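You operate a simulated robot arm through the tools that you are given. There is no shell and no other tool.

The job below is to be done with a simulated robot arm. You get a single attempt, and the scene is never put back.

## Task
Open the grey core box and measure its grey core in the gauge.
Fine: leave the core there with the stop against it.

The check looks at the end state, three seconds after you hand in, the way a careful person would. Anything else that was tipped, shoved, dropped, spilled or broken makes it a failure.

## Robot
A 7-joint arm with a two-finger parallel gripper, fixed in place. Base frame: the origin is on the floor under the middle of its stand, x ahead of it, y to its left, z up. Lengths are in m, angles in degrees, forces in N, time in s.
It reaches about 1.112 m from its shoulder. Its first joint turns from -166.0 to 166.0 degrees. Payload 3.43 kg.
The TCP is the grasp point between the finger pads, 0.034 m short of the fingertips. In the tool frame z runs along the fingers and y along their closing line. Largest opening 0.128 m; finger width 0.024, thickness 0.012; the body of the gripper, 0.048 by 0.13 m, starts 0.096 m behind the TCP.
Orientation is that of the tool frame in the base frame, as a unit quaternion [x, y, z, w]. With the fingers straight down and closing along the base's y, the tool's x points along the base's -x, its y along +y and its z along -z.

## Interface
- The arm moves only by the tool arm_command. Its argument "commands" is one flat list of numbers, 7 for each row, row after row: the shift along the tool's x, y, z in m, then the turn, a rotation vector about the tool's x, y, z in degrees, then the finger opening in m, from 0 to 0.128. In form: [x, y, z, wx, wy, wz, claw, x, y, z, wx, wy, wz, claw, ...]. A call has 1 to 20 rows; each row shifts and turns the commanded pose from where the row before left it, along the tool's axes as they then stand. Each row takes 0.2 s and may step no farther than 0.05 m and 8.6 degrees from the row before; otherwise, or with a gripper value out of range, the whole call is refused. Where a pose cannot be reached the arm comes as near as it can. A force on the tool above 90 N (or 10 N above the force at the start of the call, whichever is more), or a blocked arm, ends the call early, and 0.2 s more pass. The fingers move at their own pace (about 0.153 m/s each) and stop on an object; they squeeze with about 44 N. The grip force told is the motor's: it shows also when the fingers shut on nothing. Time passes only in rows, and 0.2 s behind the last, so rows that do not move let the fingers close. It gives the time, the measured TCP pose, the force on the tool (base axes), the opening and the grip force at its end, in the units of the frame above (readings bear some noise), with the torque about the TCP (base axes, N m) and any sound that the robot's microphone picked up.
- Cameras (640 x 400 px; columns grow to the right, rows downward): "scene" is fixed at [0.3998, -0.6485, 1.445]; the picture's right is [0.99, -0.16, 0.00], its down [-0.05, -0.30, -0.95] and it looks along [0.16, 0.94, -0.30] (base axes); focal length 312 px, centre (320, 200). "wrist" rides on the gripper at [0.076, -0.011, -0.16] in the tool frame; the picture's right is [0.15, 0.99, 0.00], its down [-0.88, 0.13, -0.46] and it looks along [-0.45, 0.07, 0.89] (tool axes); focal length 234 px, centre (320, 200). There is no depth. A picture from a camera that has moved, and an enlarged one, comes with that camera's place and axes in the base frame and with its lens.
- get_image(camera): a new picture of that camera. The clock stands still meanwhile.
- enlarge(camera, box): a new picture of the part [left, top, right, bottom] of that camera's present view, enlarged. The clock stands still meanwhile.
- hand_in(): hands the job in; it is judged then, once.

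Nothing tells you positions but the pictures and the camera data. Unless the task says otherwise, let go and move clear before handing in.

The tools are called after "Emit:" as a command line: name --argument value ..., lists and objects as JSON in quotes. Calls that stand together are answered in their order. arm_command: Moves the arm, as the interface text tells. Its arguments: {"type":"object","properties":{"commands":{"type":"array"}},"required":["commands"]} The other tools are called the same way: get_image (camera) takes a picture; enlarge (camera, box) takes an enlarged picture of a part of a camera's view; hand_in () hands the job in.

At the start:

```text
time: 0.0
tool_pos: [0.4354, 0.1505, 1.3694]
tcp_rot: [0.0, 1.0, 0.0, 0.0]
force: [-1.0, 0.9, 0.5]
ft_torque: [0.02, -0.03, -0.01]
gripper_width: 0.1277
grasp_force: 0.1
```

scene: 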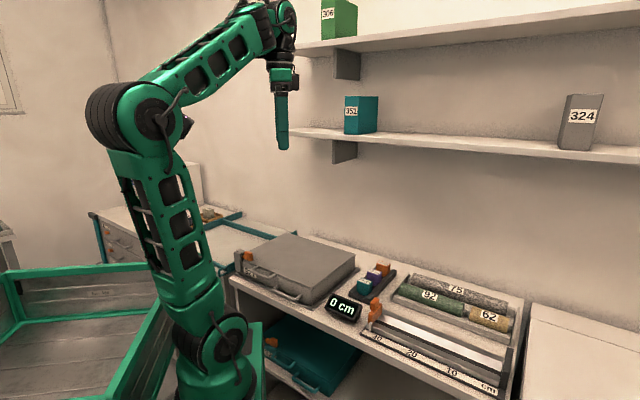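
wrist: 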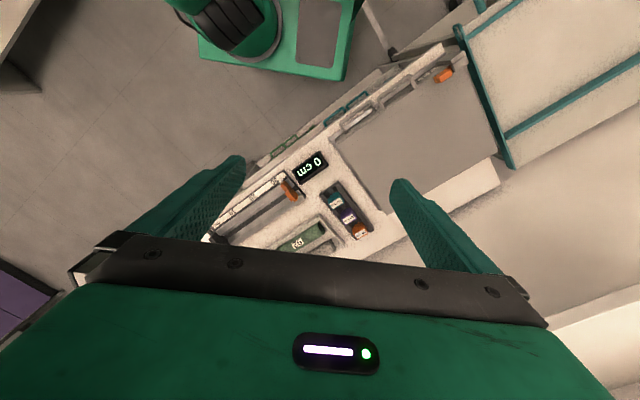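

I see a bench with a grey case (handle and orange latch), a gauge with a scale and an orange stop, a rack of cores, and a display. I'll take enlarged pictures first to place things.

Emit:
enlarge --camera "scene" --box '[220, 220, 380, 320]'

Emit:
enlarge --camera "scene" --box '[340, 250, 540, 400]'

Emit:
enlarge --camera "wrist" --box '[200, 40, 520, 260]'

Emit:
enlarge --camera "scene" --box '[80, 180, 300, 320]'

```text
4.00 times, centred on (300, 270) of scene
camera zoom: at [0.3998, -0.6485, 1.445], right [0.99, -0.16, 0.0], down [-0.05, -0.3, -0.95], along [0.16, 0.94, -0.3], focal length 1248 px, centre (400, -80)
```

zoom: 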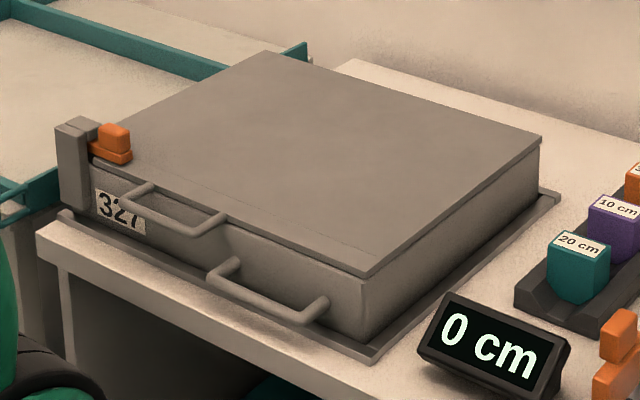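

```text
2.67 times, centred on (440, 325) of scene
camera zoom: at [0.3998, -0.6485, 1.445], right [0.99, -0.16, 0.0], down [-0.05, -0.3, -0.95], along [0.16, 0.94, -0.3], focal length 832 px, centre (0, -133)
```

zoom: 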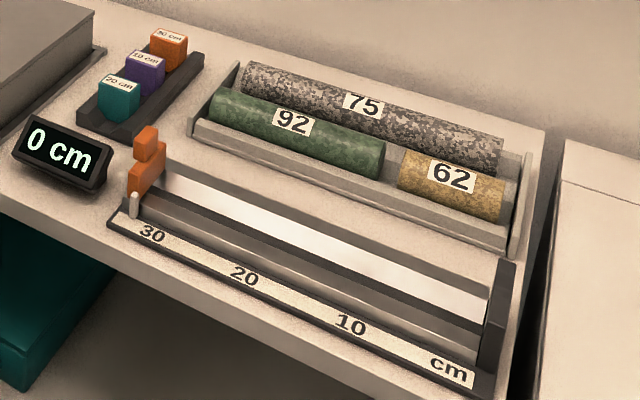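

```text
1.82 times, centred on (360, 150) of wrist
camera zoom: at [0.3593, 0.1411, 1.5291], right [-0.15, 0.99, 0.0], down [0.88, 0.13, 0.46], along [0.45, 0.07, -0.89], focal length 426 px, centre (247, 291)
```

zoom: 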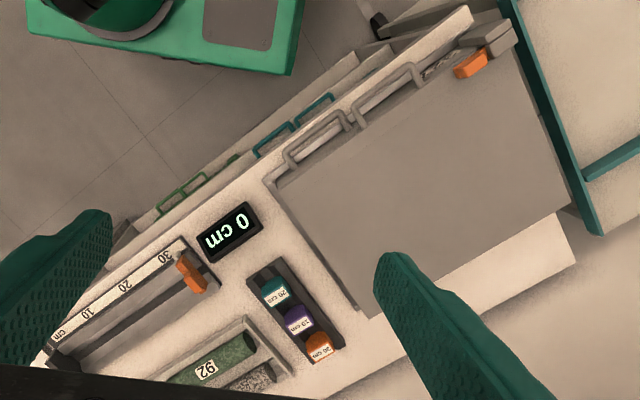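

```text
2.86 times, centred on (190, 250) of scene
camera zoom: at [0.3998, -0.6485, 1.445], right [0.99, -0.16, 0.0], down [-0.05, -0.3, -0.95], along [0.16, 0.94, -0.3], focal length 892 px, centre (691, 57)
```

zoom: 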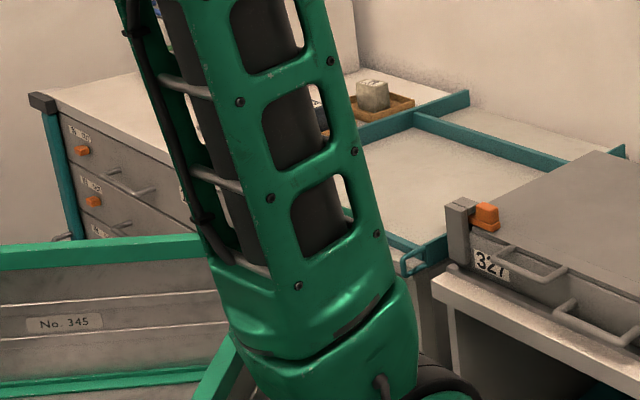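

The grey box (327) sits yawed about 45° on the bench, with its front towards the robot: lid top near z 0.87, and an orange latch near (0.30, 0.44, 0.89). Its front-right lid corner is near (0.51, 0.21). I'll turn the tool 45° and shift it to look at the box front with the wrist camera.

Emit:
arm_command --commands '[0, 0, 0, 0, 0, -7.5, 0.128, 0, 0, 0, 0, 0, -7.5, 0.128, 0, 0, 0, 0, 0, -7.5, 0.128, 0, 0, 0, 0, 0, -7.5, 0.128, 0, 0, 0, 0, 0, -7.5, 0.128, 0, 0, 0, 0, 0, -7.5, 0.128, 0.04, 0.03, 0.03, 0, 0, 0, 0.128, 0.04, 0.03, 0.03, 0, 0, 0, 0.128, 0.03, 0.03, 0.03, 0, 0, 0, 0.128]'

Emit:
get_image --camera "wrist"

Emit:
get_image --camera "scene"

```text
refused: row 7 steps farther than a row can; nothing moved
```

```text
taken
camera wrist: at [0.3593, 0.1411, 1.5291], right [-0.15, 0.99, 0.0], down [0.88, 0.13, 0.46], along [0.45, 0.07, -0.89], focal length 234 px, centre (320, 200)
```

wrist: 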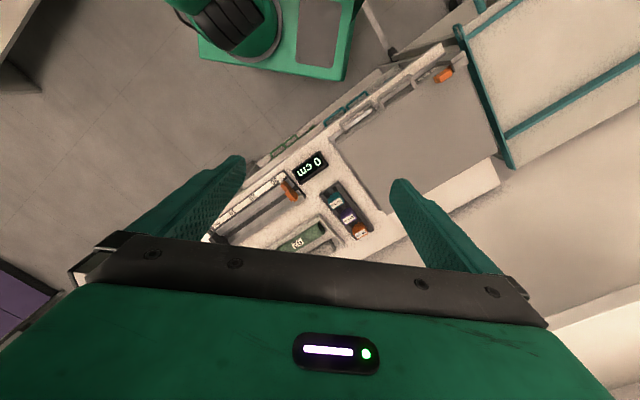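

```text
taken
```

scene: 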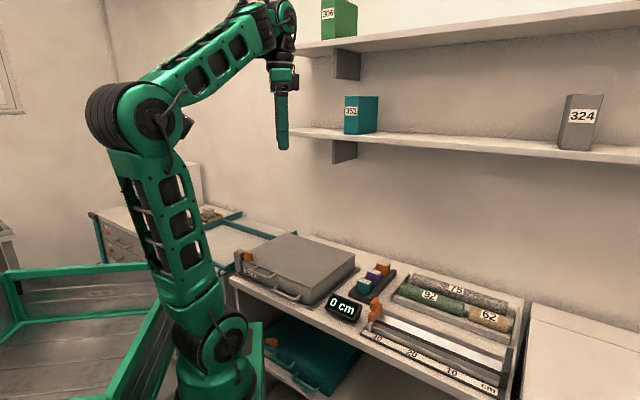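

The call was refused since a row was longer than 0.05 m; nothing moved. I repeat it with shorter steps.

Emit:
arm_command --commands '[0, 0, 0, 0, 0, -7.5, 0.128, 0, 0, 0, 0, 0, -7.5, 0.128, 0, 0, 0, 0, 0, -7.5, 0.128, 0, 0, 0, 0, 0, -7.5, 0.128, 0, 0, 0, 0, 0, -7.5, 0.128, 0, 0, 0, 0, 0, -7.5, 0.128, 0.02, 0.02, 0.03, 0, 0, 0, 0.128, 0.02, 0.02, 0.03, 0, 0, 0, 0.128, 0.02, 0.02, 0.03, 0, 0, 0, 0.128, 0.02, 0.02, 0.03, 0, 0, 0, 0.128, 0.02, 0.02, 0.03, 0, 0, 0, 0.128]'

Emit:
get_image --camera "wrist"

Emit:
get_image --camera "scene"

```text
time: 0.6
tool_pos: [0.4006, 0.1502, 1.3797]
tcp_rot: [-0.089, 0.996, 0.001, 0.014]
force: [1.4, -0.2, -0.6]
ft_torque: [0.03, 0.15, -0.02]
gripper_width: 0.128
grasp_force: 0.0
stopped in row 2: the force on the tool passed its limit at 208 N (the readings are from after the stop); the commanded pose is now the measured one
```

```text
taken
camera wrist: at [0.3237, 0.1266, 1.5374], right [-0.32, 0.95, 0.0], down [0.83, 0.28, 0.48], along [0.46, 0.15, -0.88], focal length 234 px, centre (320, 200)
```

wrist: 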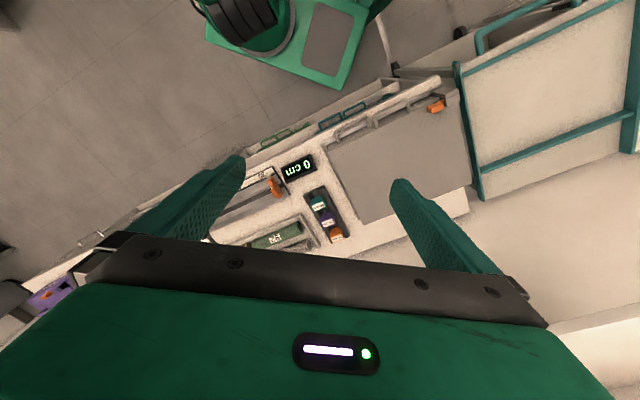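

```text
taken
```

scene: 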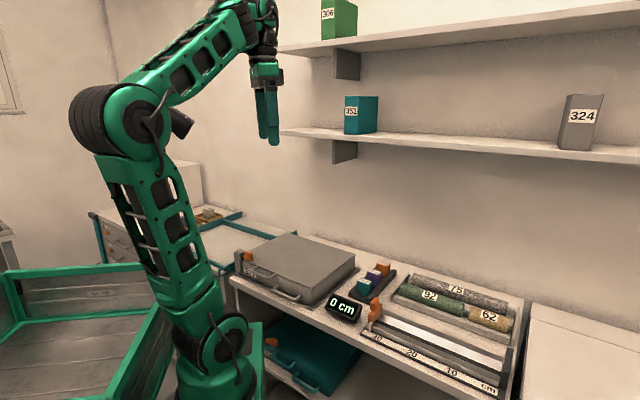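

The call stopped with a 208 N force spike after about 10° of turning, yet the pictures show nothing touched and no object moved. I'll step slowly to find out what caused it.

Emit:
arm_command --commands '[0, 0, 0, 0, 0, 0, 0.128, 0, 0, 0, 0, 0, -1, 0.128]'

Emit:
enlarge --camera "scene" --box '[60, 0, 360, 190]'

```text
time: 1.3
tool_pos: [0.3833, 0.1508, 1.3847]
tcp_rot: [-0.092, 0.995, 0.001, 0.022]
force: [0.0, -1.0, -0.4]
ft_torque: [0.02, 0.12, 0.0]
gripper_width: 0.1279
grasp_force: 0.1
stopped in row 2: the force on the tool passed its limit at 95 N (the readings are from after the stop); the commanded pose is now the measured one
```

```text
2.11 times, centred on (210, 95) of scene
camera zoom: at [0.3998, -0.6485, 1.445], right [0.99, -0.16, 0.0], down [-0.05, -0.3, -0.95], along [0.16, 0.94, -0.3], focal length 657 px, centre (552, 421)
```

zoom: 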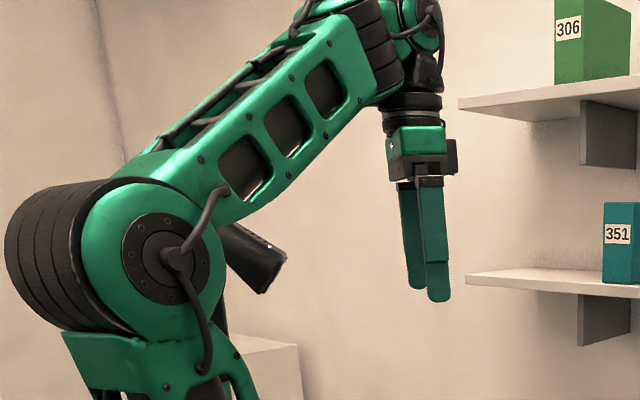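

The arm drifted back 17 mm on an almost still command, so something odd is acting on it near the hand or wrist. I test with a small retreat towards the base and down.

Emit:
arm_command --commands '[0.01, 0, 0, 0, 0, 0, 0.128]'

Emit:
get_image --camera "scene"

```text
time: 1.7
tool_pos: [0.3743, 0.1489, 1.3837]
tcp_rot: [-0.092, 0.996, 0.001, 0.022]
force: [-0.1, 0.6, 0.5]
ft_torque: [0.0, -0.03, -0.01]
gripper_width: 0.1281
grasp_force: 0.2
```

```text
taken
```

scene: 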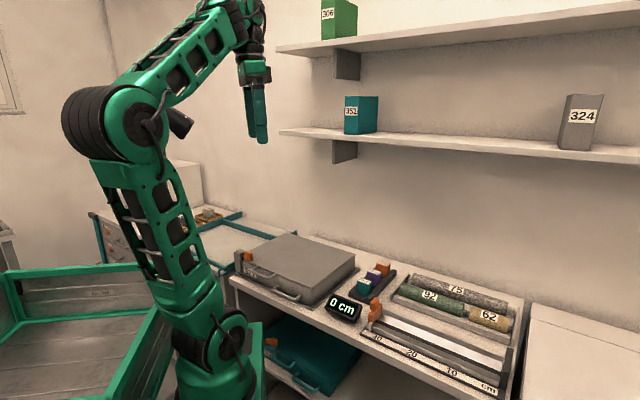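

A plain shift works and shows no force, so turning in this high, folded posture is likely the trouble. I'll go lower and a bit forward by translation first, then try turning.

Emit:
arm_command --commands '[0, 0, 0.01, 0, 0, 0, 0.128, 0, 0, 0.02, 0, 0, 0, 0.128, 0, 0, 0.03, 0, 0, 0, 0.128, 0, 0, 0.03, 0, 0, 0, 0.128]'

Emit:
get_image --camera "scene"

```text
time: 2.7
tool_pos: [0.3794, 0.1499, 1.2931]
tcp_rot: [-0.092, 0.996, 0.002, 0.021]
force: [-0.3, 0.8, 0.2]
ft_torque: [-0.01, 0.0, -0.01]
gripper_width: 0.1278
grasp_force: 0.0
```

```text
taken
```

scene: 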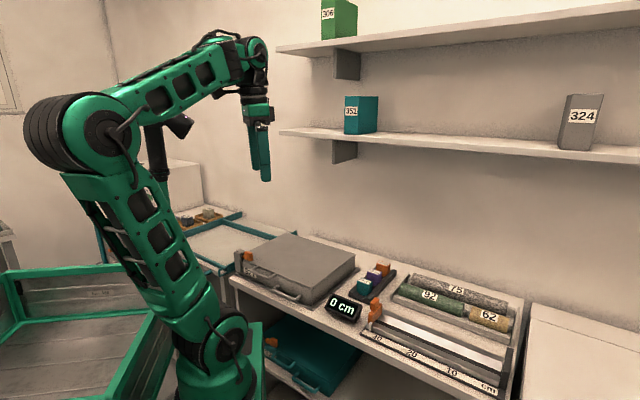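

Moving down worked without force. A black post with a cylinder stands behind the elbow, which I should keep in mind; now I try small turns.

Emit:
arm_command --commands '[0, 0, 0, 0, 0, -1, 0.128, 0, 0, 0, 0, 0, -2, 0.128, 0, 0, 0, 0, 0, -2, 0.128]'

Emit:
enlarge --camera "scene" --box '[20, 20, 300, 200]'

Emit:
get_image --camera "wrist"

```text
time: 3.5
tool_pos: [0.3769, 0.1507, 1.2953]
tcp_rot: [-0.136, 0.991, 0.0, 0.02]
force: [0.3, 0.8, 0.2]
ft_torque: [0.02, 0.03, 0.01]
gripper_width: 0.1281
grasp_force: 0.0
```

```text
2.22 times, centred on (160, 110) of scene
camera zoom: at [0.3998, -0.6485, 1.445], right [0.99, -0.16, 0.0], down [-0.05, -0.3, -0.95], along [0.16, 0.94, -0.3], focal length 693 px, centre (676, 400)
```

zoom: 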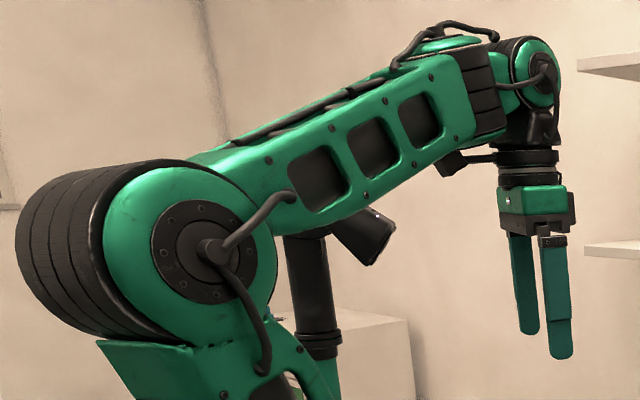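

```text
taken
camera wrist: at [0.3009, 0.1193, 1.4514], right [-0.41, 0.91, -0.01], down [0.79, 0.36, 0.49], along [0.45, 0.19, -0.87], focal length 234 px, centre (320, 200)
```

wrist: 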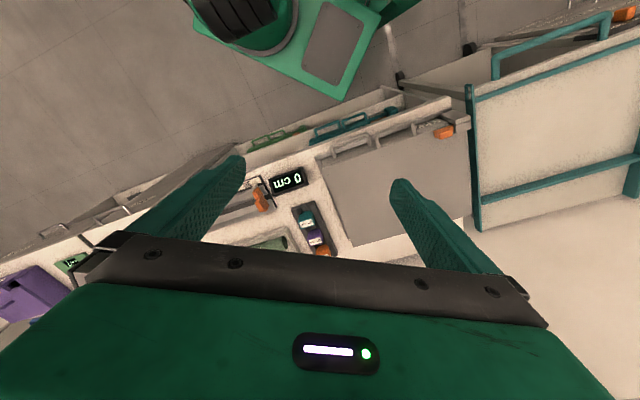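

Turning works at this height (the wrist camera probably touched the forearm before). I'll finish the turn to 45° and come down to look at the box front.

Emit:
arm_command --commands '[0, 0, 0, 0, 0.4, -4.9, 0.128, 0, 0, 0, 0, 0.4, -4.9, 0.128, 0, 0, 0, 0, 0.4, -4.9, 0.128, 0, 0, 0, 0, 0.4, -4.9, 0.128, 0, 0, 0, 0, 0.4, -4.9, 0.128, 0, 0, 0, 0, 0.3, -4.9, 0.128, -0.0098, 0.0208, 0.0325, 0, 0, 0, 0.128, -0.0098, 0.0208, 0.0325, 0, 0, 0, 0.128, -0.0098, 0.0208, 0.0325, 0, 0, 0, 0.128, -0.0098, 0.0208, 0.0325, 0, 0, 0, 0.128, -0.0098, 0.0208, 0.0325, 0, 0, 0, 0.128, -0.0098, 0.0208, 0.0325, 0, 0, 0, 0.128]'

Emit:
get_image --camera "wrist"

Emit:
get_image --camera "scene"

```text
time: 6.1
tool_pos: [0.3328, 0.2797, 1.097]
tcp_rot: [-0.383, 0.924, -0.008, 0.0]
force: [0.9, -0.2, 0.6]
ft_torque: [0.03, 0.01, 0.01]
gripper_width: 0.1279
grasp_force: 0.1
```

```text
taken
camera wrist: at [0.2861, 0.2218, 1.2582], right [-0.8, 0.6, -0.01], down [0.53, 0.72, 0.45], along [0.28, 0.35, -0.89], focal length 234 px, centre (320, 200)
```

wrist: 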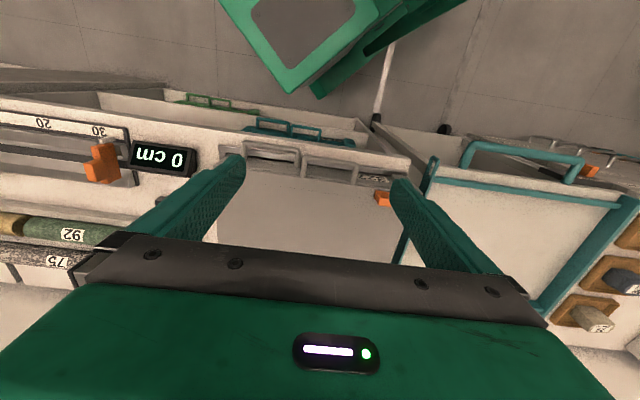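

```text
taken
```

scene: 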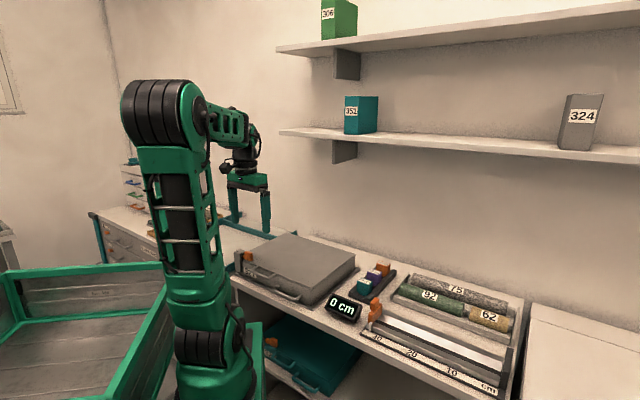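

Now the gripper hovers over the box front and the box's edges look aligned with the tool. I enlarge the front edge, the handles and the latch.

Emit:
enlarge --camera "wrist" --box '[220, 120, 420, 245]'

Emit:
enlarge --camera "wrist" --box '[0, 80, 240, 230]'

Emit:
enlarge --camera "scene" --box '[225, 225, 305, 305]'

```text
3.20 times, centred on (320, 182) of wrist
camera zoom: at [0.2861, 0.2218, 1.2582], right [-0.8, 0.6, -0.01], down [0.53, 0.72, 0.45], along [0.28, 0.35, -0.89], focal length 749 px, centre (320, 256)
```

zoom: 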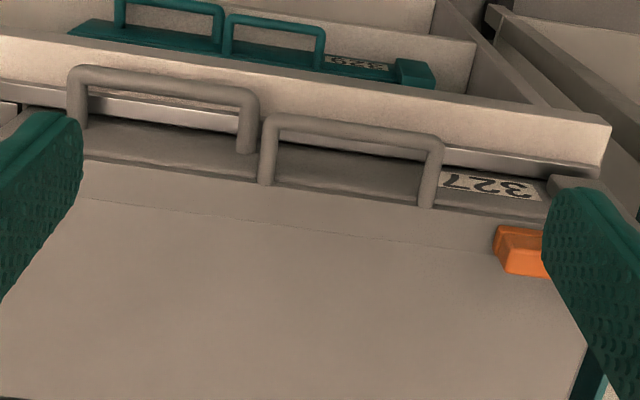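

```text
2.67 times, centred on (120, 155) of wrist
camera zoom: at [0.2861, 0.2218, 1.2582], right [-0.8, 0.6, -0.01], down [0.53, 0.72, 0.45], along [0.28, 0.35, -0.89], focal length 624 px, centre (853, 320)
```

zoom: 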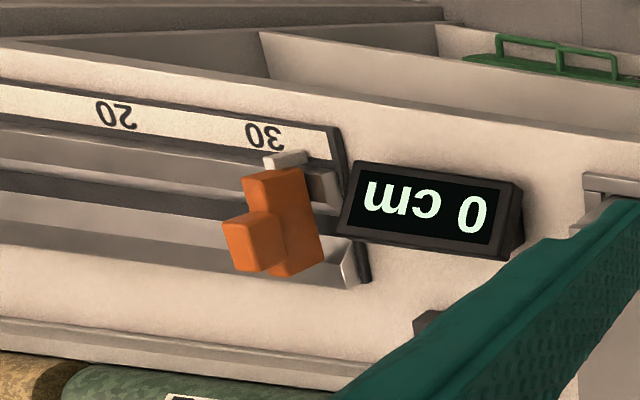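

```text
5.00 times, centred on (265, 265) of scene
camera zoom: at [0.3998, -0.6485, 1.445], right [0.99, -0.16, 0.0], down [-0.05, -0.3, -0.95], along [0.16, 0.94, -0.3], focal length 1560 px, centre (595, -125)
```

zoom: 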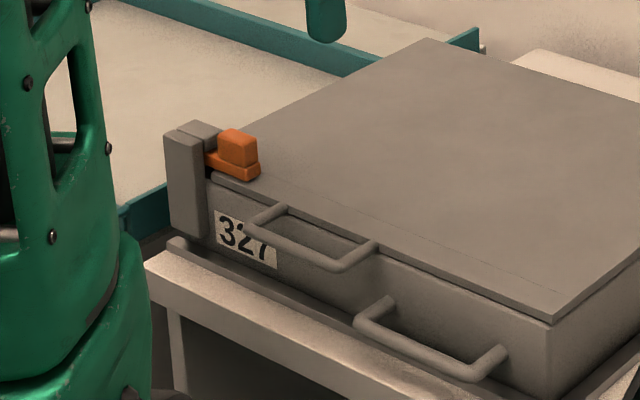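

The upper handle is on the lid's front edge; the lower handle is on the box body; the orange latch sits against a post at the front-left corner. I shift left to see the latch between the fingers.

Emit:
arm_command --commands '[0, 0.03, 0.015, 0, 0, 0, 0.128, 0, 0.03, 0.015, 0, 0, 0, 0.128, 0, 0.03, 0.015, 0, 0, 0, 0.128, 0, 0.01, 0.005, 0, 0, 0, 0.128]'

Emit:
enlarge --camera "wrist" --box '[240, 100, 420, 240]'

Emit:
get_image --camera "wrist"

```text
time: 7.1
tool_pos: [0.263, 0.3497, 1.0452]
tcp_rot: [-0.383, 0.924, -0.008, 0.0]
force: [-0.5, -0.7, 0.7]
ft_torque: [0.02, -0.01, -0.01]
gripper_width: 0.1283
grasp_force: 0.1
```

```text
2.86 times, centred on (330, 170) of wrist
camera zoom: at [0.2156, 0.2921, 1.2057], right [-0.8, 0.6, -0.01], down [0.53, 0.72, 0.45], along [0.28, 0.35, -0.89], focal length 669 px, centre (291, 286)
```

zoom: 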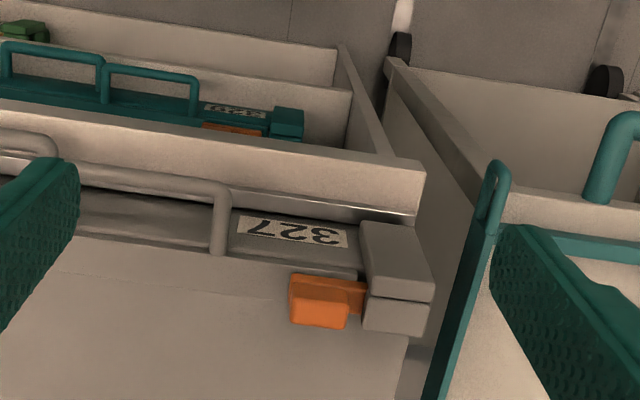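

```text
taken
camera wrist: at [0.2156, 0.2921, 1.2057], right [-0.8, 0.6, -0.01], down [0.53, 0.72, 0.45], along [0.28, 0.35, -0.89], focal length 234 px, centre (320, 200)
```

wrist: 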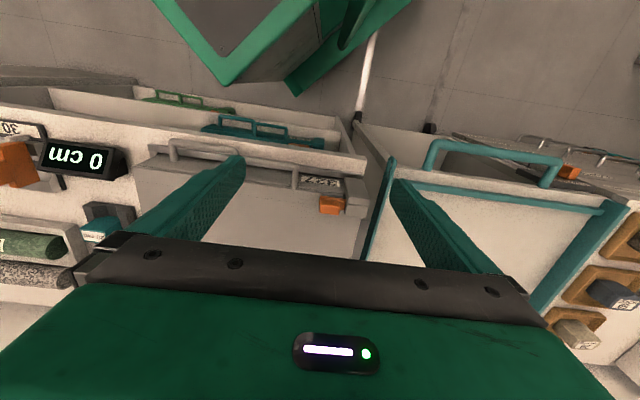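

The orange latch is a bar with a knob, running from over the lid into a grey two-plate post. I tilt the wrist forward to see the latch and the handles from the front.

Emit:
arm_command --commands '[0.013, 0, 0.03, 0, 0, 0, 0.128, 0.013, 0, 0.03, 0, 0, 0, 0.128, 0, 0, 0, 0, -5, 0, 0.128, 0, 0, 0, 0, -5, 0, 0.128, 0, 0, 0, 0, -5, 0, 0.128, 0, 0, 0, 0, -5, 0, 0.128, 0, 0, 0, 0, -5, 0, 0.128]'

Emit:
get_image --camera "wrist"

Emit:
enlarge --camera "wrist" --box '[220, 120, 420, 245]'

```text
time: 8.9
tool_pos: [0.2824, 0.3259, 0.9893]
tcp_rot: [-0.318, 0.923, 0.064, 0.206]
force: [0.2, 0.0, 0.0]
ft_torque: [-0.04, 0.05, 0.01]
gripper_width: 0.1279
grasp_force: 0.1
stopped in row 7: the arm was blocked; the commanded pose is now the measured one
```

```text
taken
camera wrist: at [0.1805, 0.2357, 1.1038], right [-0.71, 0.7, -0.08], down [0.39, 0.48, 0.78], along [0.58, 0.52, -0.62], focal length 234 px, centre (320, 200)
```

wrist: 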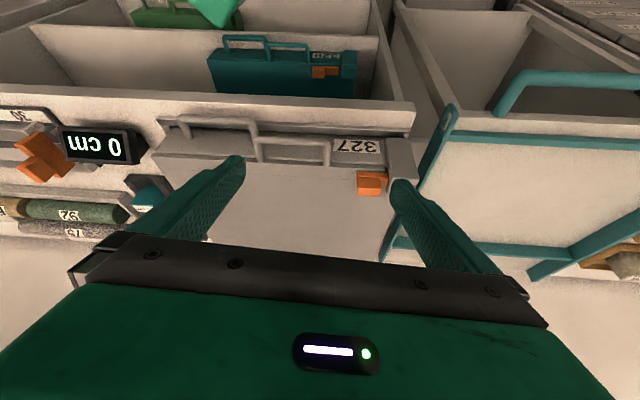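

```text
3.20 times, centred on (320, 182) of wrist
camera zoom: at [0.1805, 0.2357, 1.1038], right [-0.71, 0.7, -0.08], down [0.39, 0.48, 0.78], along [0.58, 0.52, -0.62], focal length 749 px, centre (320, 256)
```

zoom: 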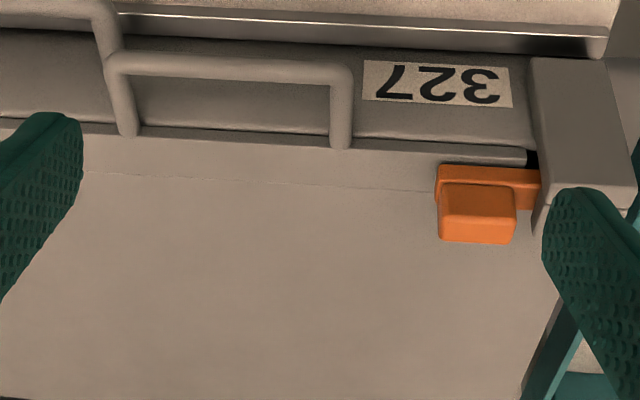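

The arm got blocked at the last bit of tilt (it is folded near its limit), but the view is good. I enlarge on the latch itself.

Emit:
enlarge --camera "wrist" --box '[335, 130, 425, 205]'

Emit:
enlarge --camera "scene" --box '[228, 240, 272, 276]'

Emit:
enlarge --camera "wrist" --box '[200, 20, 380, 110]'

```text
5.33 times, centred on (380, 168) of wrist
camera zoom: at [0.1805, 0.2357, 1.1038], right [-0.71, 0.7, -0.08], down [0.39, 0.48, 0.78], along [0.58, 0.52, -0.62], focal length 1249 px, centre (0, 373)
```

zoom: 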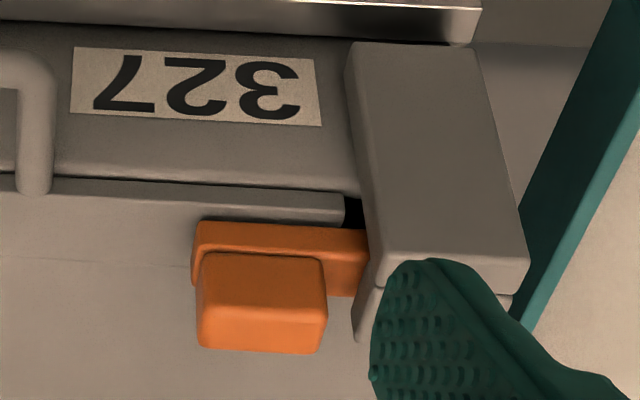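

```text
11.11 times, centred on (250, 258) of scene
camera zoom: at [0.3998, -0.6485, 1.445], right [0.99, -0.16, 0.0], down [-0.05, -0.3, -0.95], along [0.16, 0.94, -0.3], focal length 3467 px, centre (1098, -444)
```

zoom: 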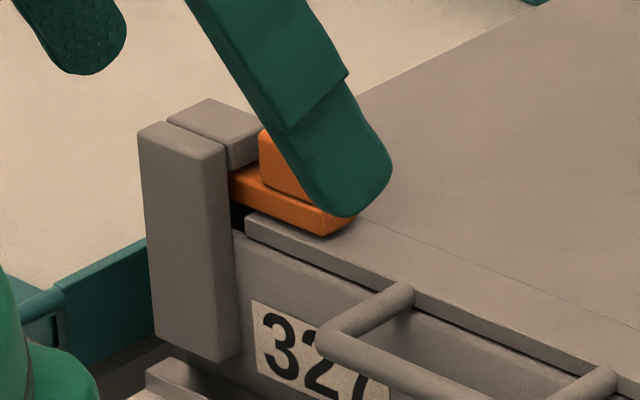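

```text
3.56 times, centred on (290, 65) of wrist
camera zoom: at [0.1805, 0.2357, 1.1038], right [-0.71, 0.7, -0.08], down [0.39, 0.48, 0.78], along [0.58, 0.52, -0.62], focal length 833 px, centre (427, 680)
```

zoom: 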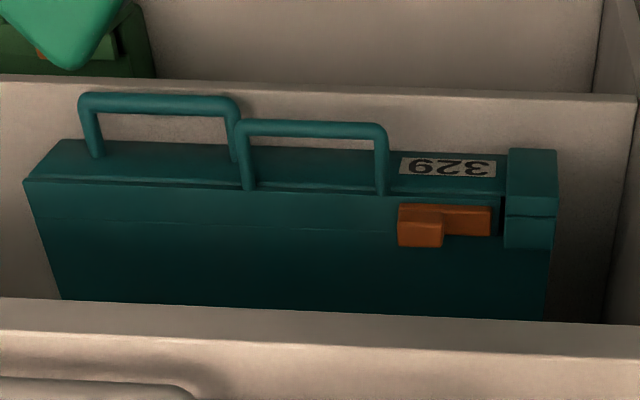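

The teal box shows the same latch in its retracted state: the bolt sits on the lid and slides away from the post. So I must slide the grey box's orange knob (near (0.306, 0.432, 0.895)) away from the post, about 3 cm. I straighten the wrist and turn it so the fingers close across the knob.

Emit:
arm_command --commands '[-0.0189, -0.0006, -0.0408, 0, 0, 0, 0.128, 0, 0, 0, 1.582, 1.902, 7.42, 0.128, 0, 0, 0, 1.582, 1.902, 7.42, 0.128, 0, 0, 0, 1.582, 1.902, 7.42, 0.128, 0, 0, 0, 1.582, 1.902, 7.42, 0.128, 0, 0, 0, 1.582, 1.902, 7.42, 0.128, 0, 0, 0, 1.582, 1.902, 7.42, 0.128, 0, 0, 0, 1.582, 1.902, 7.42, 0.128, 0, 0, 0, 1.582, 1.902, 7.42, 0.128, 0, 0, 0, 1.582, 1.902, 7.42, 0.128, 0, 0, 0, 1.582, 1.902, 7.42, 0.128, 0, 0, 0, 1.582, 1.902, 7.42, 0.128]'

Emit:
get_image --camera "wrist"

Emit:
get_image --camera "scene"

```text
time: 11.5
tool_pos: [0.263, 0.3288, 1.0364]
tcp_rot: [0.362, 0.932, 0.002, 0.0]
force: [0.7, 0.3, 0.3]
ft_torque: [0.01, -0.05, 0.01]
gripper_width: 0.128
grasp_force: 0.0
```

```text
taken
camera wrist: at [0.1989, 0.3735, 1.1969], right [0.56, 0.83, 0.0], down [0.74, -0.5, 0.46], along [0.38, -0.25, -0.89], focal length 234 px, centre (320, 200)
```

wrist: 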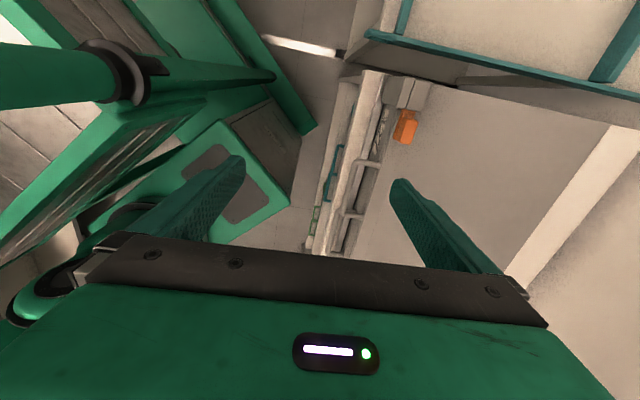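

```text
taken
```

scene: 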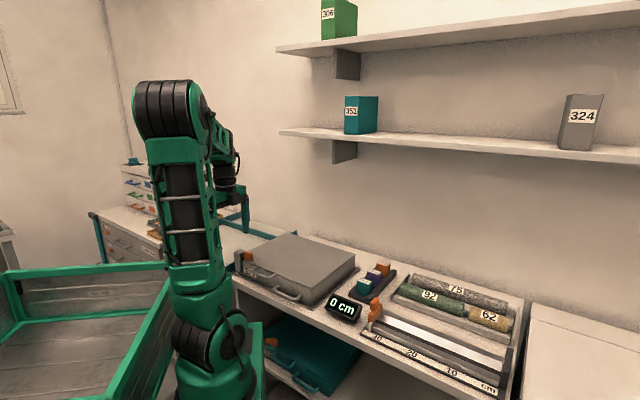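

The tool now closes roughly along the box's depth direction. I enlarge on the latch area from here to fix the knob position.

Emit:
enlarge --camera "wrist" --box '[340, 60, 460, 160]'

Emit:
enlarge --camera "wrist" --box '[300, 60, 640, 270]'

Emit:
enlarge --camera "scene" --box '[228, 240, 272, 276]'

```text
4.00 times, centred on (400, 110) of wrist
camera zoom: at [0.1989, 0.3735, 1.1969], right [0.56, 0.83, 0.0], down [0.74, -0.5, 0.46], along [0.38, -0.25, -0.89], focal length 937 px, centre (0, 560)
```

zoom: 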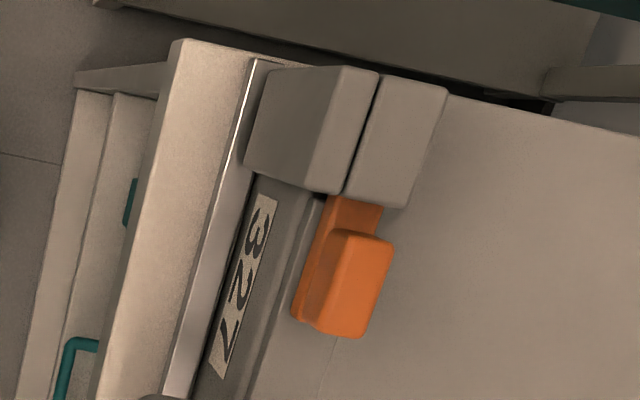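

```text
1.88 times, centred on (470, 165) of wrist
camera zoom: at [0.1989, 0.3735, 1.1969], right [0.56, 0.83, 0.0], down [0.74, -0.5, 0.46], along [0.38, -0.25, -0.89], focal length 441 px, centre (38, 266)
```

zoom: 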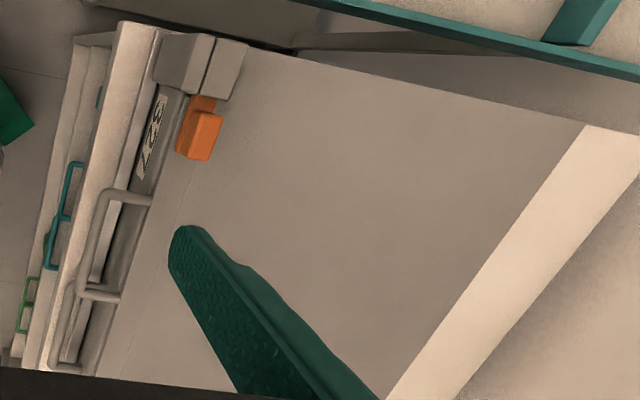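

```text
11.11 times, centred on (250, 258) of scene
camera zoom: at [0.3998, -0.6485, 1.445], right [0.99, -0.16, 0.0], down [-0.05, -0.3, -0.95], along [0.16, 0.94, -0.3], focal length 3467 px, centre (1098, -444)
```

zoom: 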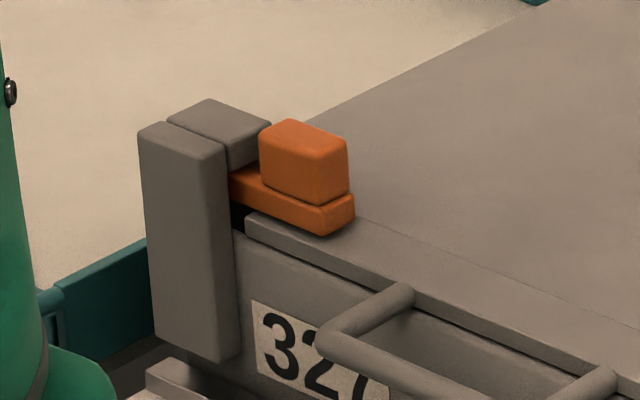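

The bolt runs under a hook block beside the post; the knob top is near z 0.91 at about (0.304, 0.432), and the lid edges run at exactly 45°. I move above the knob.

Emit:
arm_command --commands '[0, 0, 0, 0, 0, 2.55, 0.128, 0.0147, 0.034, 0, 0, 0, 0, 0.128, 0.0147, 0.034, 0, 0, 0, 0, 0.128, 0.0147, 0.034, 0, 0, 0, 0, 0.128, 0, 0, 0.028, 0, 0, 0, 0.128, 0, 0, 0.028, 0, 0, 0, 0.128]'

Emit:
get_image --camera "wrist"

Emit:
enlarge --camera "scene" --box '[208, 220, 288, 280]'

```text
time: 12.9
tool_pos: [0.3038, 0.4313, 0.9832]
tcp_rot: [0.382, 0.924, 0.002, 0.0]
force: [0.0, -0.2, -0.3]
ft_torque: [0.02, 0.01, 0.01]
gripper_width: 0.1282
grasp_force: 0.0
```

```text
taken
camera wrist: at [0.2409, 0.4778, 1.1436], right [0.59, 0.8, 0.0], down [0.71, -0.53, 0.46], along [0.37, -0.27, -0.89], focal length 234 px, centre (320, 200)
```

wrist: 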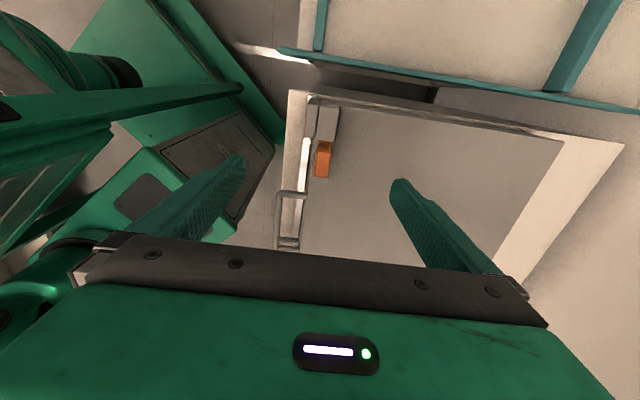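

```text
6.67 times, centred on (248, 250) of scene
camera zoom: at [0.3998, -0.6485, 1.445], right [0.99, -0.16, 0.0], down [-0.05, -0.3, -0.95], along [0.16, 0.94, -0.3], focal length 2080 px, centre (800, -133)
```

zoom: 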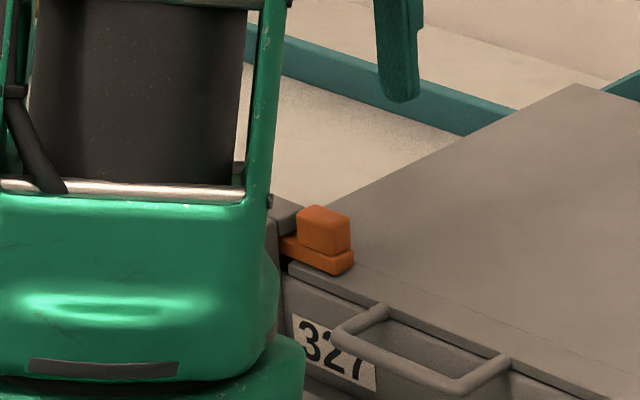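

The knob lies nearly under the grasp point. I enlarge to fix the small remaining offset.

Emit:
enlarge --camera "wrist" --box '[280, 90, 380, 190]'

```text
4.00 times, centred on (330, 140) of wrist
camera zoom: at [0.2409, 0.4778, 1.1436], right [0.59, 0.8, 0.0], down [0.71, -0.53, 0.46], along [0.37, -0.27, -0.89], focal length 937 px, centre (280, 440)
```

zoom: 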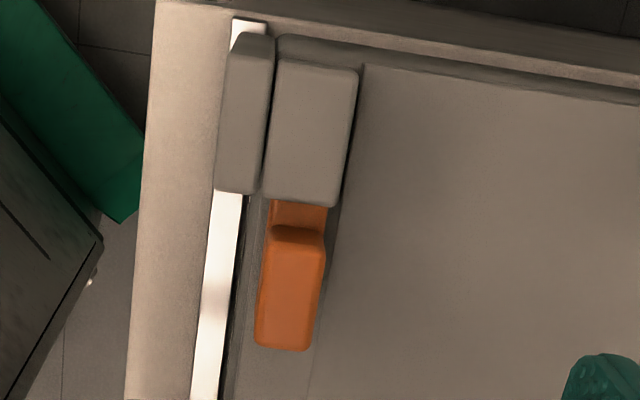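

The knob is 3 mm further along v than the grasp point, otherwise aligned. I descend so the tips flank the knob, then close.

Emit:
arm_command --commands '[0, 0.003, 0.02, 0, 0, 0, 0.128, 0, 0, 0.02, 0, 0, 0, 0.128, 0, 0, 0.012, 0, 0, 0, 0.128, 0, 0, 0.007, 0, 0, 0, 0.128, 0, 0, 0, 0, 0, 0, 0.06, 0, 0, 0, 0, 0, 0, 0.03, 0, 0, 0, 0, 0, 0, 0.005, 0, 0, 0, 0, 0, 0, 0.005]'

Emit:
get_image --camera "wrist"

Emit:
enlarge --camera "scene" --box '[208, 220, 288, 280]'

```text
time: 14.7
tool_pos: [0.3065, 0.4356, 0.9245]
tcp_rot: [0.381, 0.924, 0.002, 0.001]
force: [-7.6, -8.4, 0.3]
ft_torque: [-0.31, 0.27, -0.19]
gripper_width: 0.0146
grasp_force: 44.2
```

```text
taken
camera wrist: at [0.2424, 0.4815, 1.0837], right [0.59, 0.8, 0.0], down [0.72, -0.53, 0.46], along [0.37, -0.27, -0.89], focal length 234 px, centre (320, 200)
```

wrist: 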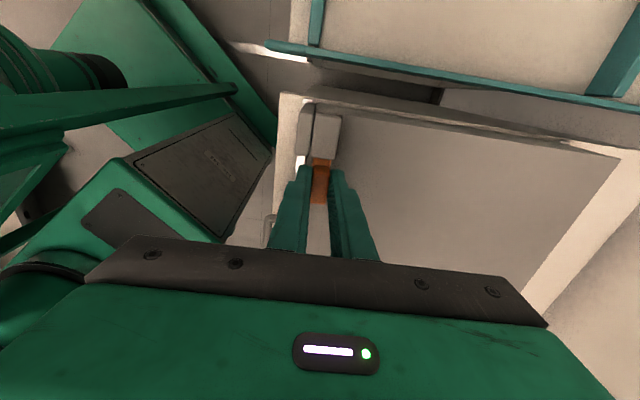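

```text
6.67 times, centred on (248, 250) of scene
camera zoom: at [0.3998, -0.6485, 1.445], right [0.99, -0.16, 0.0], down [-0.05, -0.3, -0.95], along [0.16, 0.94, -0.3], focal length 2080 px, centre (800, -133)
```

zoom: 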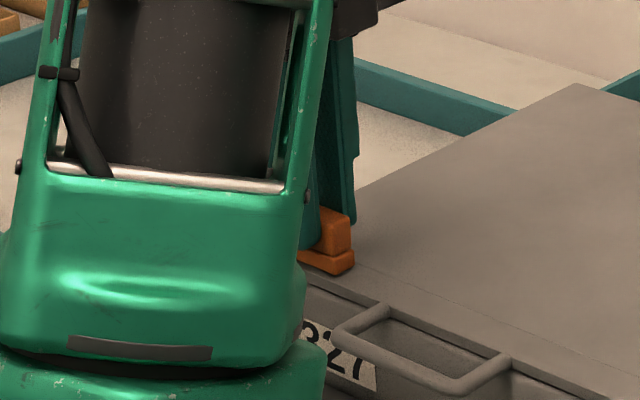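

The knob is gripped (14.6 mm wide). Now I slide it away from the post in small steps.

Emit:
arm_command --commands '[-0.004, -0.001, 0, 0, 0, 0, 0.005, -0.005, -0.001, 0, 0, 0, 0, 0.005, -0.005, 0, 0, 0, 0, 0, 0.005, -0.005, 0, 0, 0, 0, 0, 0.005, -0.005, 0, 0, 0, 0, 0, 0.005]'

Emit:
enlarge --camera "wrist" --box '[240, 90, 420, 260]'

Emit:
enlarge --camera "scene" --box '[208, 220, 288, 280]'

```text
time: 15.9
tool_pos: [0.3208, 0.4179, 0.9229]
tcp_rot: [0.383, 0.924, 0.003, 0.001]
force: [7.5, 7.9, 11.7]
ft_torque: [0.48, 0.2, 0.03]
gripper_width: 0.0145
grasp_force: 43.8
```

```text
2.35 times, centred on (330, 175) of wrist
camera zoom: at [0.2593, 0.4641, 1.0834], right [0.6, 0.8, 0.01], down [0.71, -0.53, 0.46], along [0.37, -0.27, -0.89], focal length 551 px, centre (296, 259)
```

zoom: 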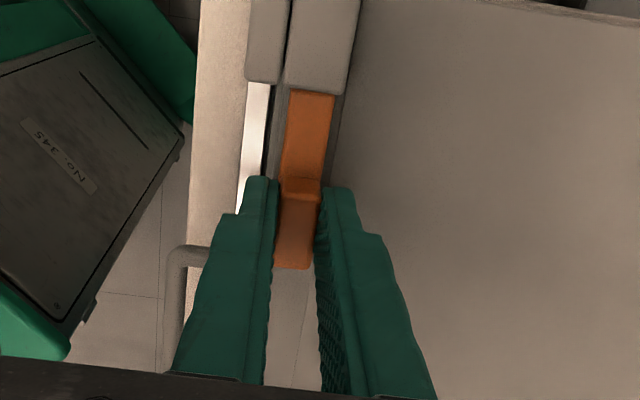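

```text
6.67 times, centred on (248, 250) of scene
camera zoom: at [0.3998, -0.6485, 1.445], right [0.99, -0.16, 0.0], down [-0.05, -0.3, -0.95], along [0.16, 0.94, -0.3], focal length 2080 px, centre (800, -133)
```

zoom: 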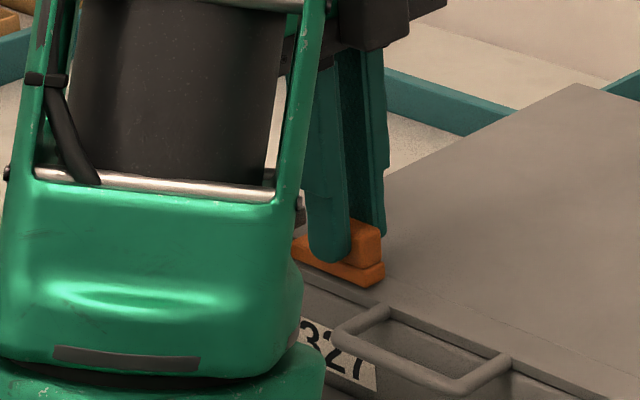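

The bolt moved about 23 mm with low force, and its end is just at the hook block. I slide it further.

Emit:
arm_command --commands '[-0.005, -0.001, 0, 0, 0, 0, 0.005, -0.005, -0.001, 0, 0, 0, 0, 0.005, -0.003, 0, 0, 0, 0, 0, 0.005]'

Emit:
enlarge --camera "wrist" --box '[240, 90, 420, 260]'

```text
time: 16.7
tool_pos: [0.3277, 0.4102, 0.9234]
tcp_rot: [0.38, 0.925, 0.004, -0.001]
force: [-9.0, 29.8, 17.1]
ft_torque: [1.1, 0.68, 0.03]
gripper_width: 0.0148
grasp_force: 43.9
```

```text
2.35 times, centred on (330, 175) of wrist
camera zoom: at [0.2647, 0.4548, 1.0834], right [0.59, 0.81, 0.01], down [0.72, -0.53, 0.45], along [0.37, -0.26, -0.89], focal length 551 px, centre (296, 259)
```

zoom: 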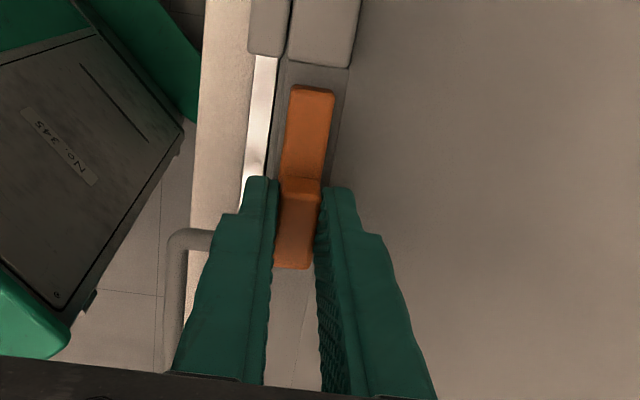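

The bolt is now fully clear of the hook block and against its end stop. I release it, rise, and move over the lid handle with a narrow opening.

Emit:
arm_command --commands '[0.002, 0, 0, 0, 0, 0, 0.005, 0, 0, 0, 0, 0, 0, 0.05, 0, 0, 0, 0, 0, 0, 0.05, 0, 0, -0.03, 0, 0, 0, 0.05, 0, 0, -0.045, 0, 0, 0, 0.05, -0.024, -0.015, 0, 0, 0, 0, 0.03, -0.025, -0.015, 0, 0, 0, 0, 0.028, -0.025, -0.014, 0, 0, 0, 0, 0.028, 0, 0, 0, 0, 0, 0, 0.028]'

Emit:
get_image --camera "wrist"

Emit:
enlarge --camera "wrist" --box '[240, 80, 420, 260]'

Emit:
enlarge --camera "scene" --box '[208, 220, 328, 310]'

```text
time: 18.7
tool_pos: [0.3501, 0.3234, 0.9966]
tcp_rot: [0.382, 0.924, 0.001, 0.0]
force: [0.0, -0.3, 0.2]
ft_torque: [0.0, -0.02, 0.01]
gripper_width: 0.028
grasp_force: 0.1
```

```text
taken
camera wrist: at [0.2873, 0.3688, 1.1563], right [0.59, 0.8, 0.0], down [0.71, -0.53, 0.46], along [0.37, -0.27, -0.89], focal length 234 px, centre (320, 200)
```

wrist: 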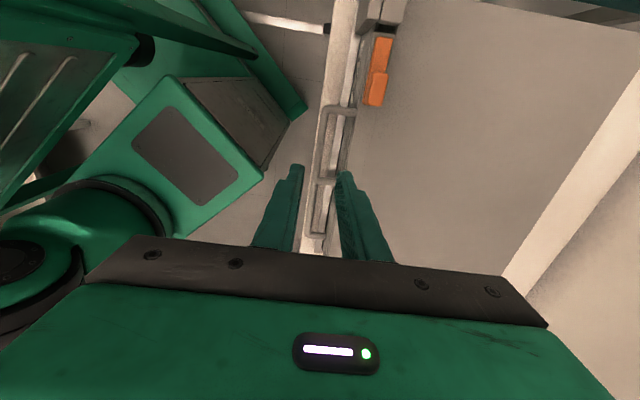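

```text
2.22 times, centred on (330, 170) of wrist
camera zoom: at [0.2873, 0.3688, 1.1563], right [0.59, 0.8, 0.0], down [0.71, -0.53, 0.46], along [0.37, -0.27, -0.89], focal length 520 px, centre (298, 267)
```

zoom: 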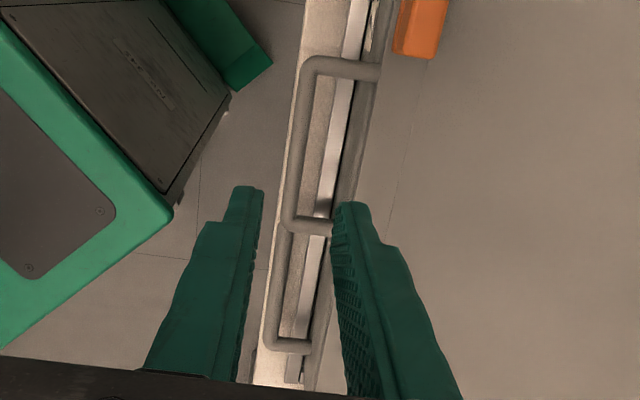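

```text
4.44 times, centred on (268, 265) of scene
camera zoom: at [0.3998, -0.6485, 1.445], right [0.99, -0.16, 0.0], down [-0.05, -0.3, -0.95], along [0.16, 0.94, -0.3], focal length 1387 px, centre (551, -89)
```

zoom: 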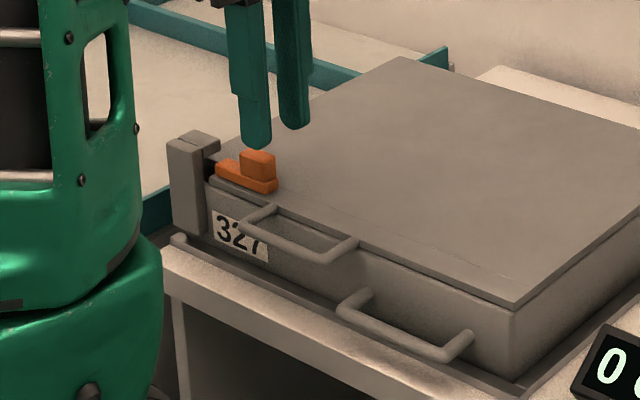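

The grasp point projects right onto the handle bar. I descend with one finger inside the loop and one outside, then close on the bar.

Emit:
arm_command --commands '[0.005, -0.001, 0.02, 0, 0, 0, 0.027, 0, 0, 0.03, 0, 0, 0, 0.027, 0, 0, 0.025, 0, 0, 0, 0.027, 0, 0, 0.015, 0, 0, 0, 0.027, 0, 0, 0.01, 0, 0, 0, 0.027, 0, 0, 0.009, 0, 0, 0, 0.027]'

Emit:
enlarge --camera "wrist" --box '[240, 80, 420, 260]'

Emit:
enlarge --camera "scene" --box '[228, 230, 308, 290]'

```text
time: 20.1
tool_pos: [0.3464, 0.3259, 0.8898]
tcp_rot: [0.382, 0.924, 0.001, 0.001]
force: [0.3, -0.6, 0.5]
ft_torque: [0.01, 0.01, 0.02]
gripper_width: 0.0272
grasp_force: 0.1
```

```text
2.22 times, centred on (330, 170) of wrist
camera zoom: at [0.2835, 0.3729, 1.0484], right [0.59, 0.8, 0.0], down [0.71, -0.53, 0.46], along [0.37, -0.27, -0.89], focal length 520 px, centre (298, 267)
```

zoom: 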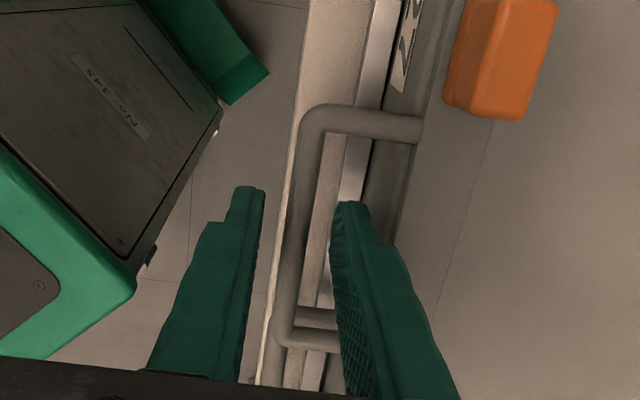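

```text
6.67 times, centred on (268, 260) of scene
camera zoom: at [0.3998, -0.6485, 1.445], right [0.99, -0.16, 0.0], down [-0.05, -0.3, -0.95], along [0.16, 0.94, -0.3], focal length 2080 px, centre (667, -200)
```

zoom: 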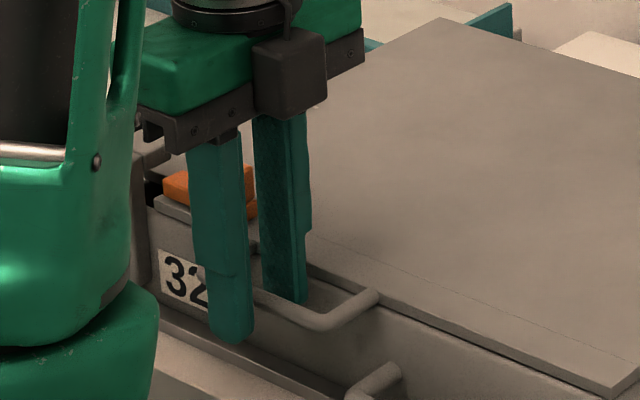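

The bar sits between the fingers. I close on it and lift the lid a little along an arc to see whether it opens.

Emit:
arm_command --commands '[0, 0, 0, 0, 0, 0, 0.004, 0, 0, 0, 0, 0, 0, 0.004, 0, 0.0003, -0.014, 0, 0, 0, 0.004, 0, 0.0009, -0.014, 0, 0, 0, 0.004, 0, 0.0015, -0.014, 0, 0, 0, 0.004, 0, 0.0021, -0.0135, 0, 0, 0, 0.004]'

Emit:
enlarge --camera "scene" --box '[220, 210, 380, 310]'

Emit:
get_image --camera "wrist"

```text
time: 21.5
tool_pos: [0.3481, 0.3317, 0.9434]
tcp_rot: [0.381, 0.925, 0.0, 0.001]
force: [3.4, -8.5, 1.0]
ft_torque: [-0.43, -0.23, -0.02]
gripper_width: 0.0091
grasp_force: 43.4
```

```text
4.00 times, centred on (300, 260) of scene
camera zoom: at [0.3998, -0.6485, 1.445], right [0.99, -0.16, 0.0], down [-0.05, -0.3, -0.95], along [0.16, 0.94, -0.3], focal length 1248 px, centre (400, -40)
```

zoom: 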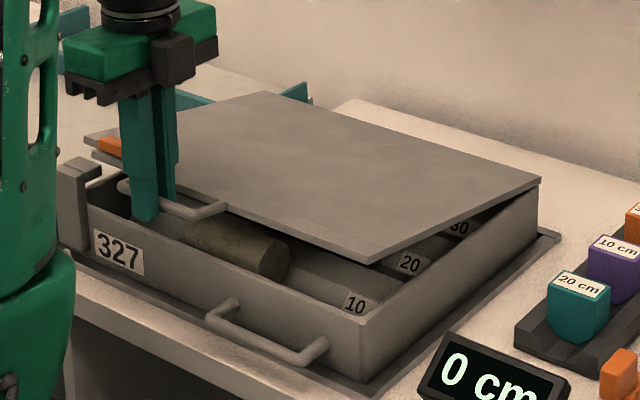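

```text
taken
camera wrist: at [0.2857, 0.3773, 1.1034], right [0.59, 0.8, 0.0], down [0.71, -0.53, 0.46], along [0.37, -0.27, -0.89], focal length 234 px, centre (320, 200)
```

wrist: 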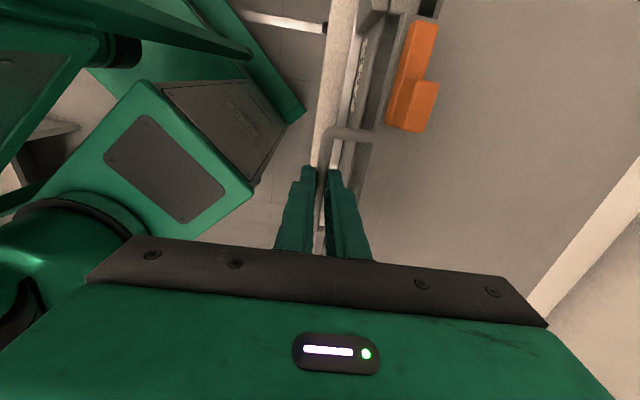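

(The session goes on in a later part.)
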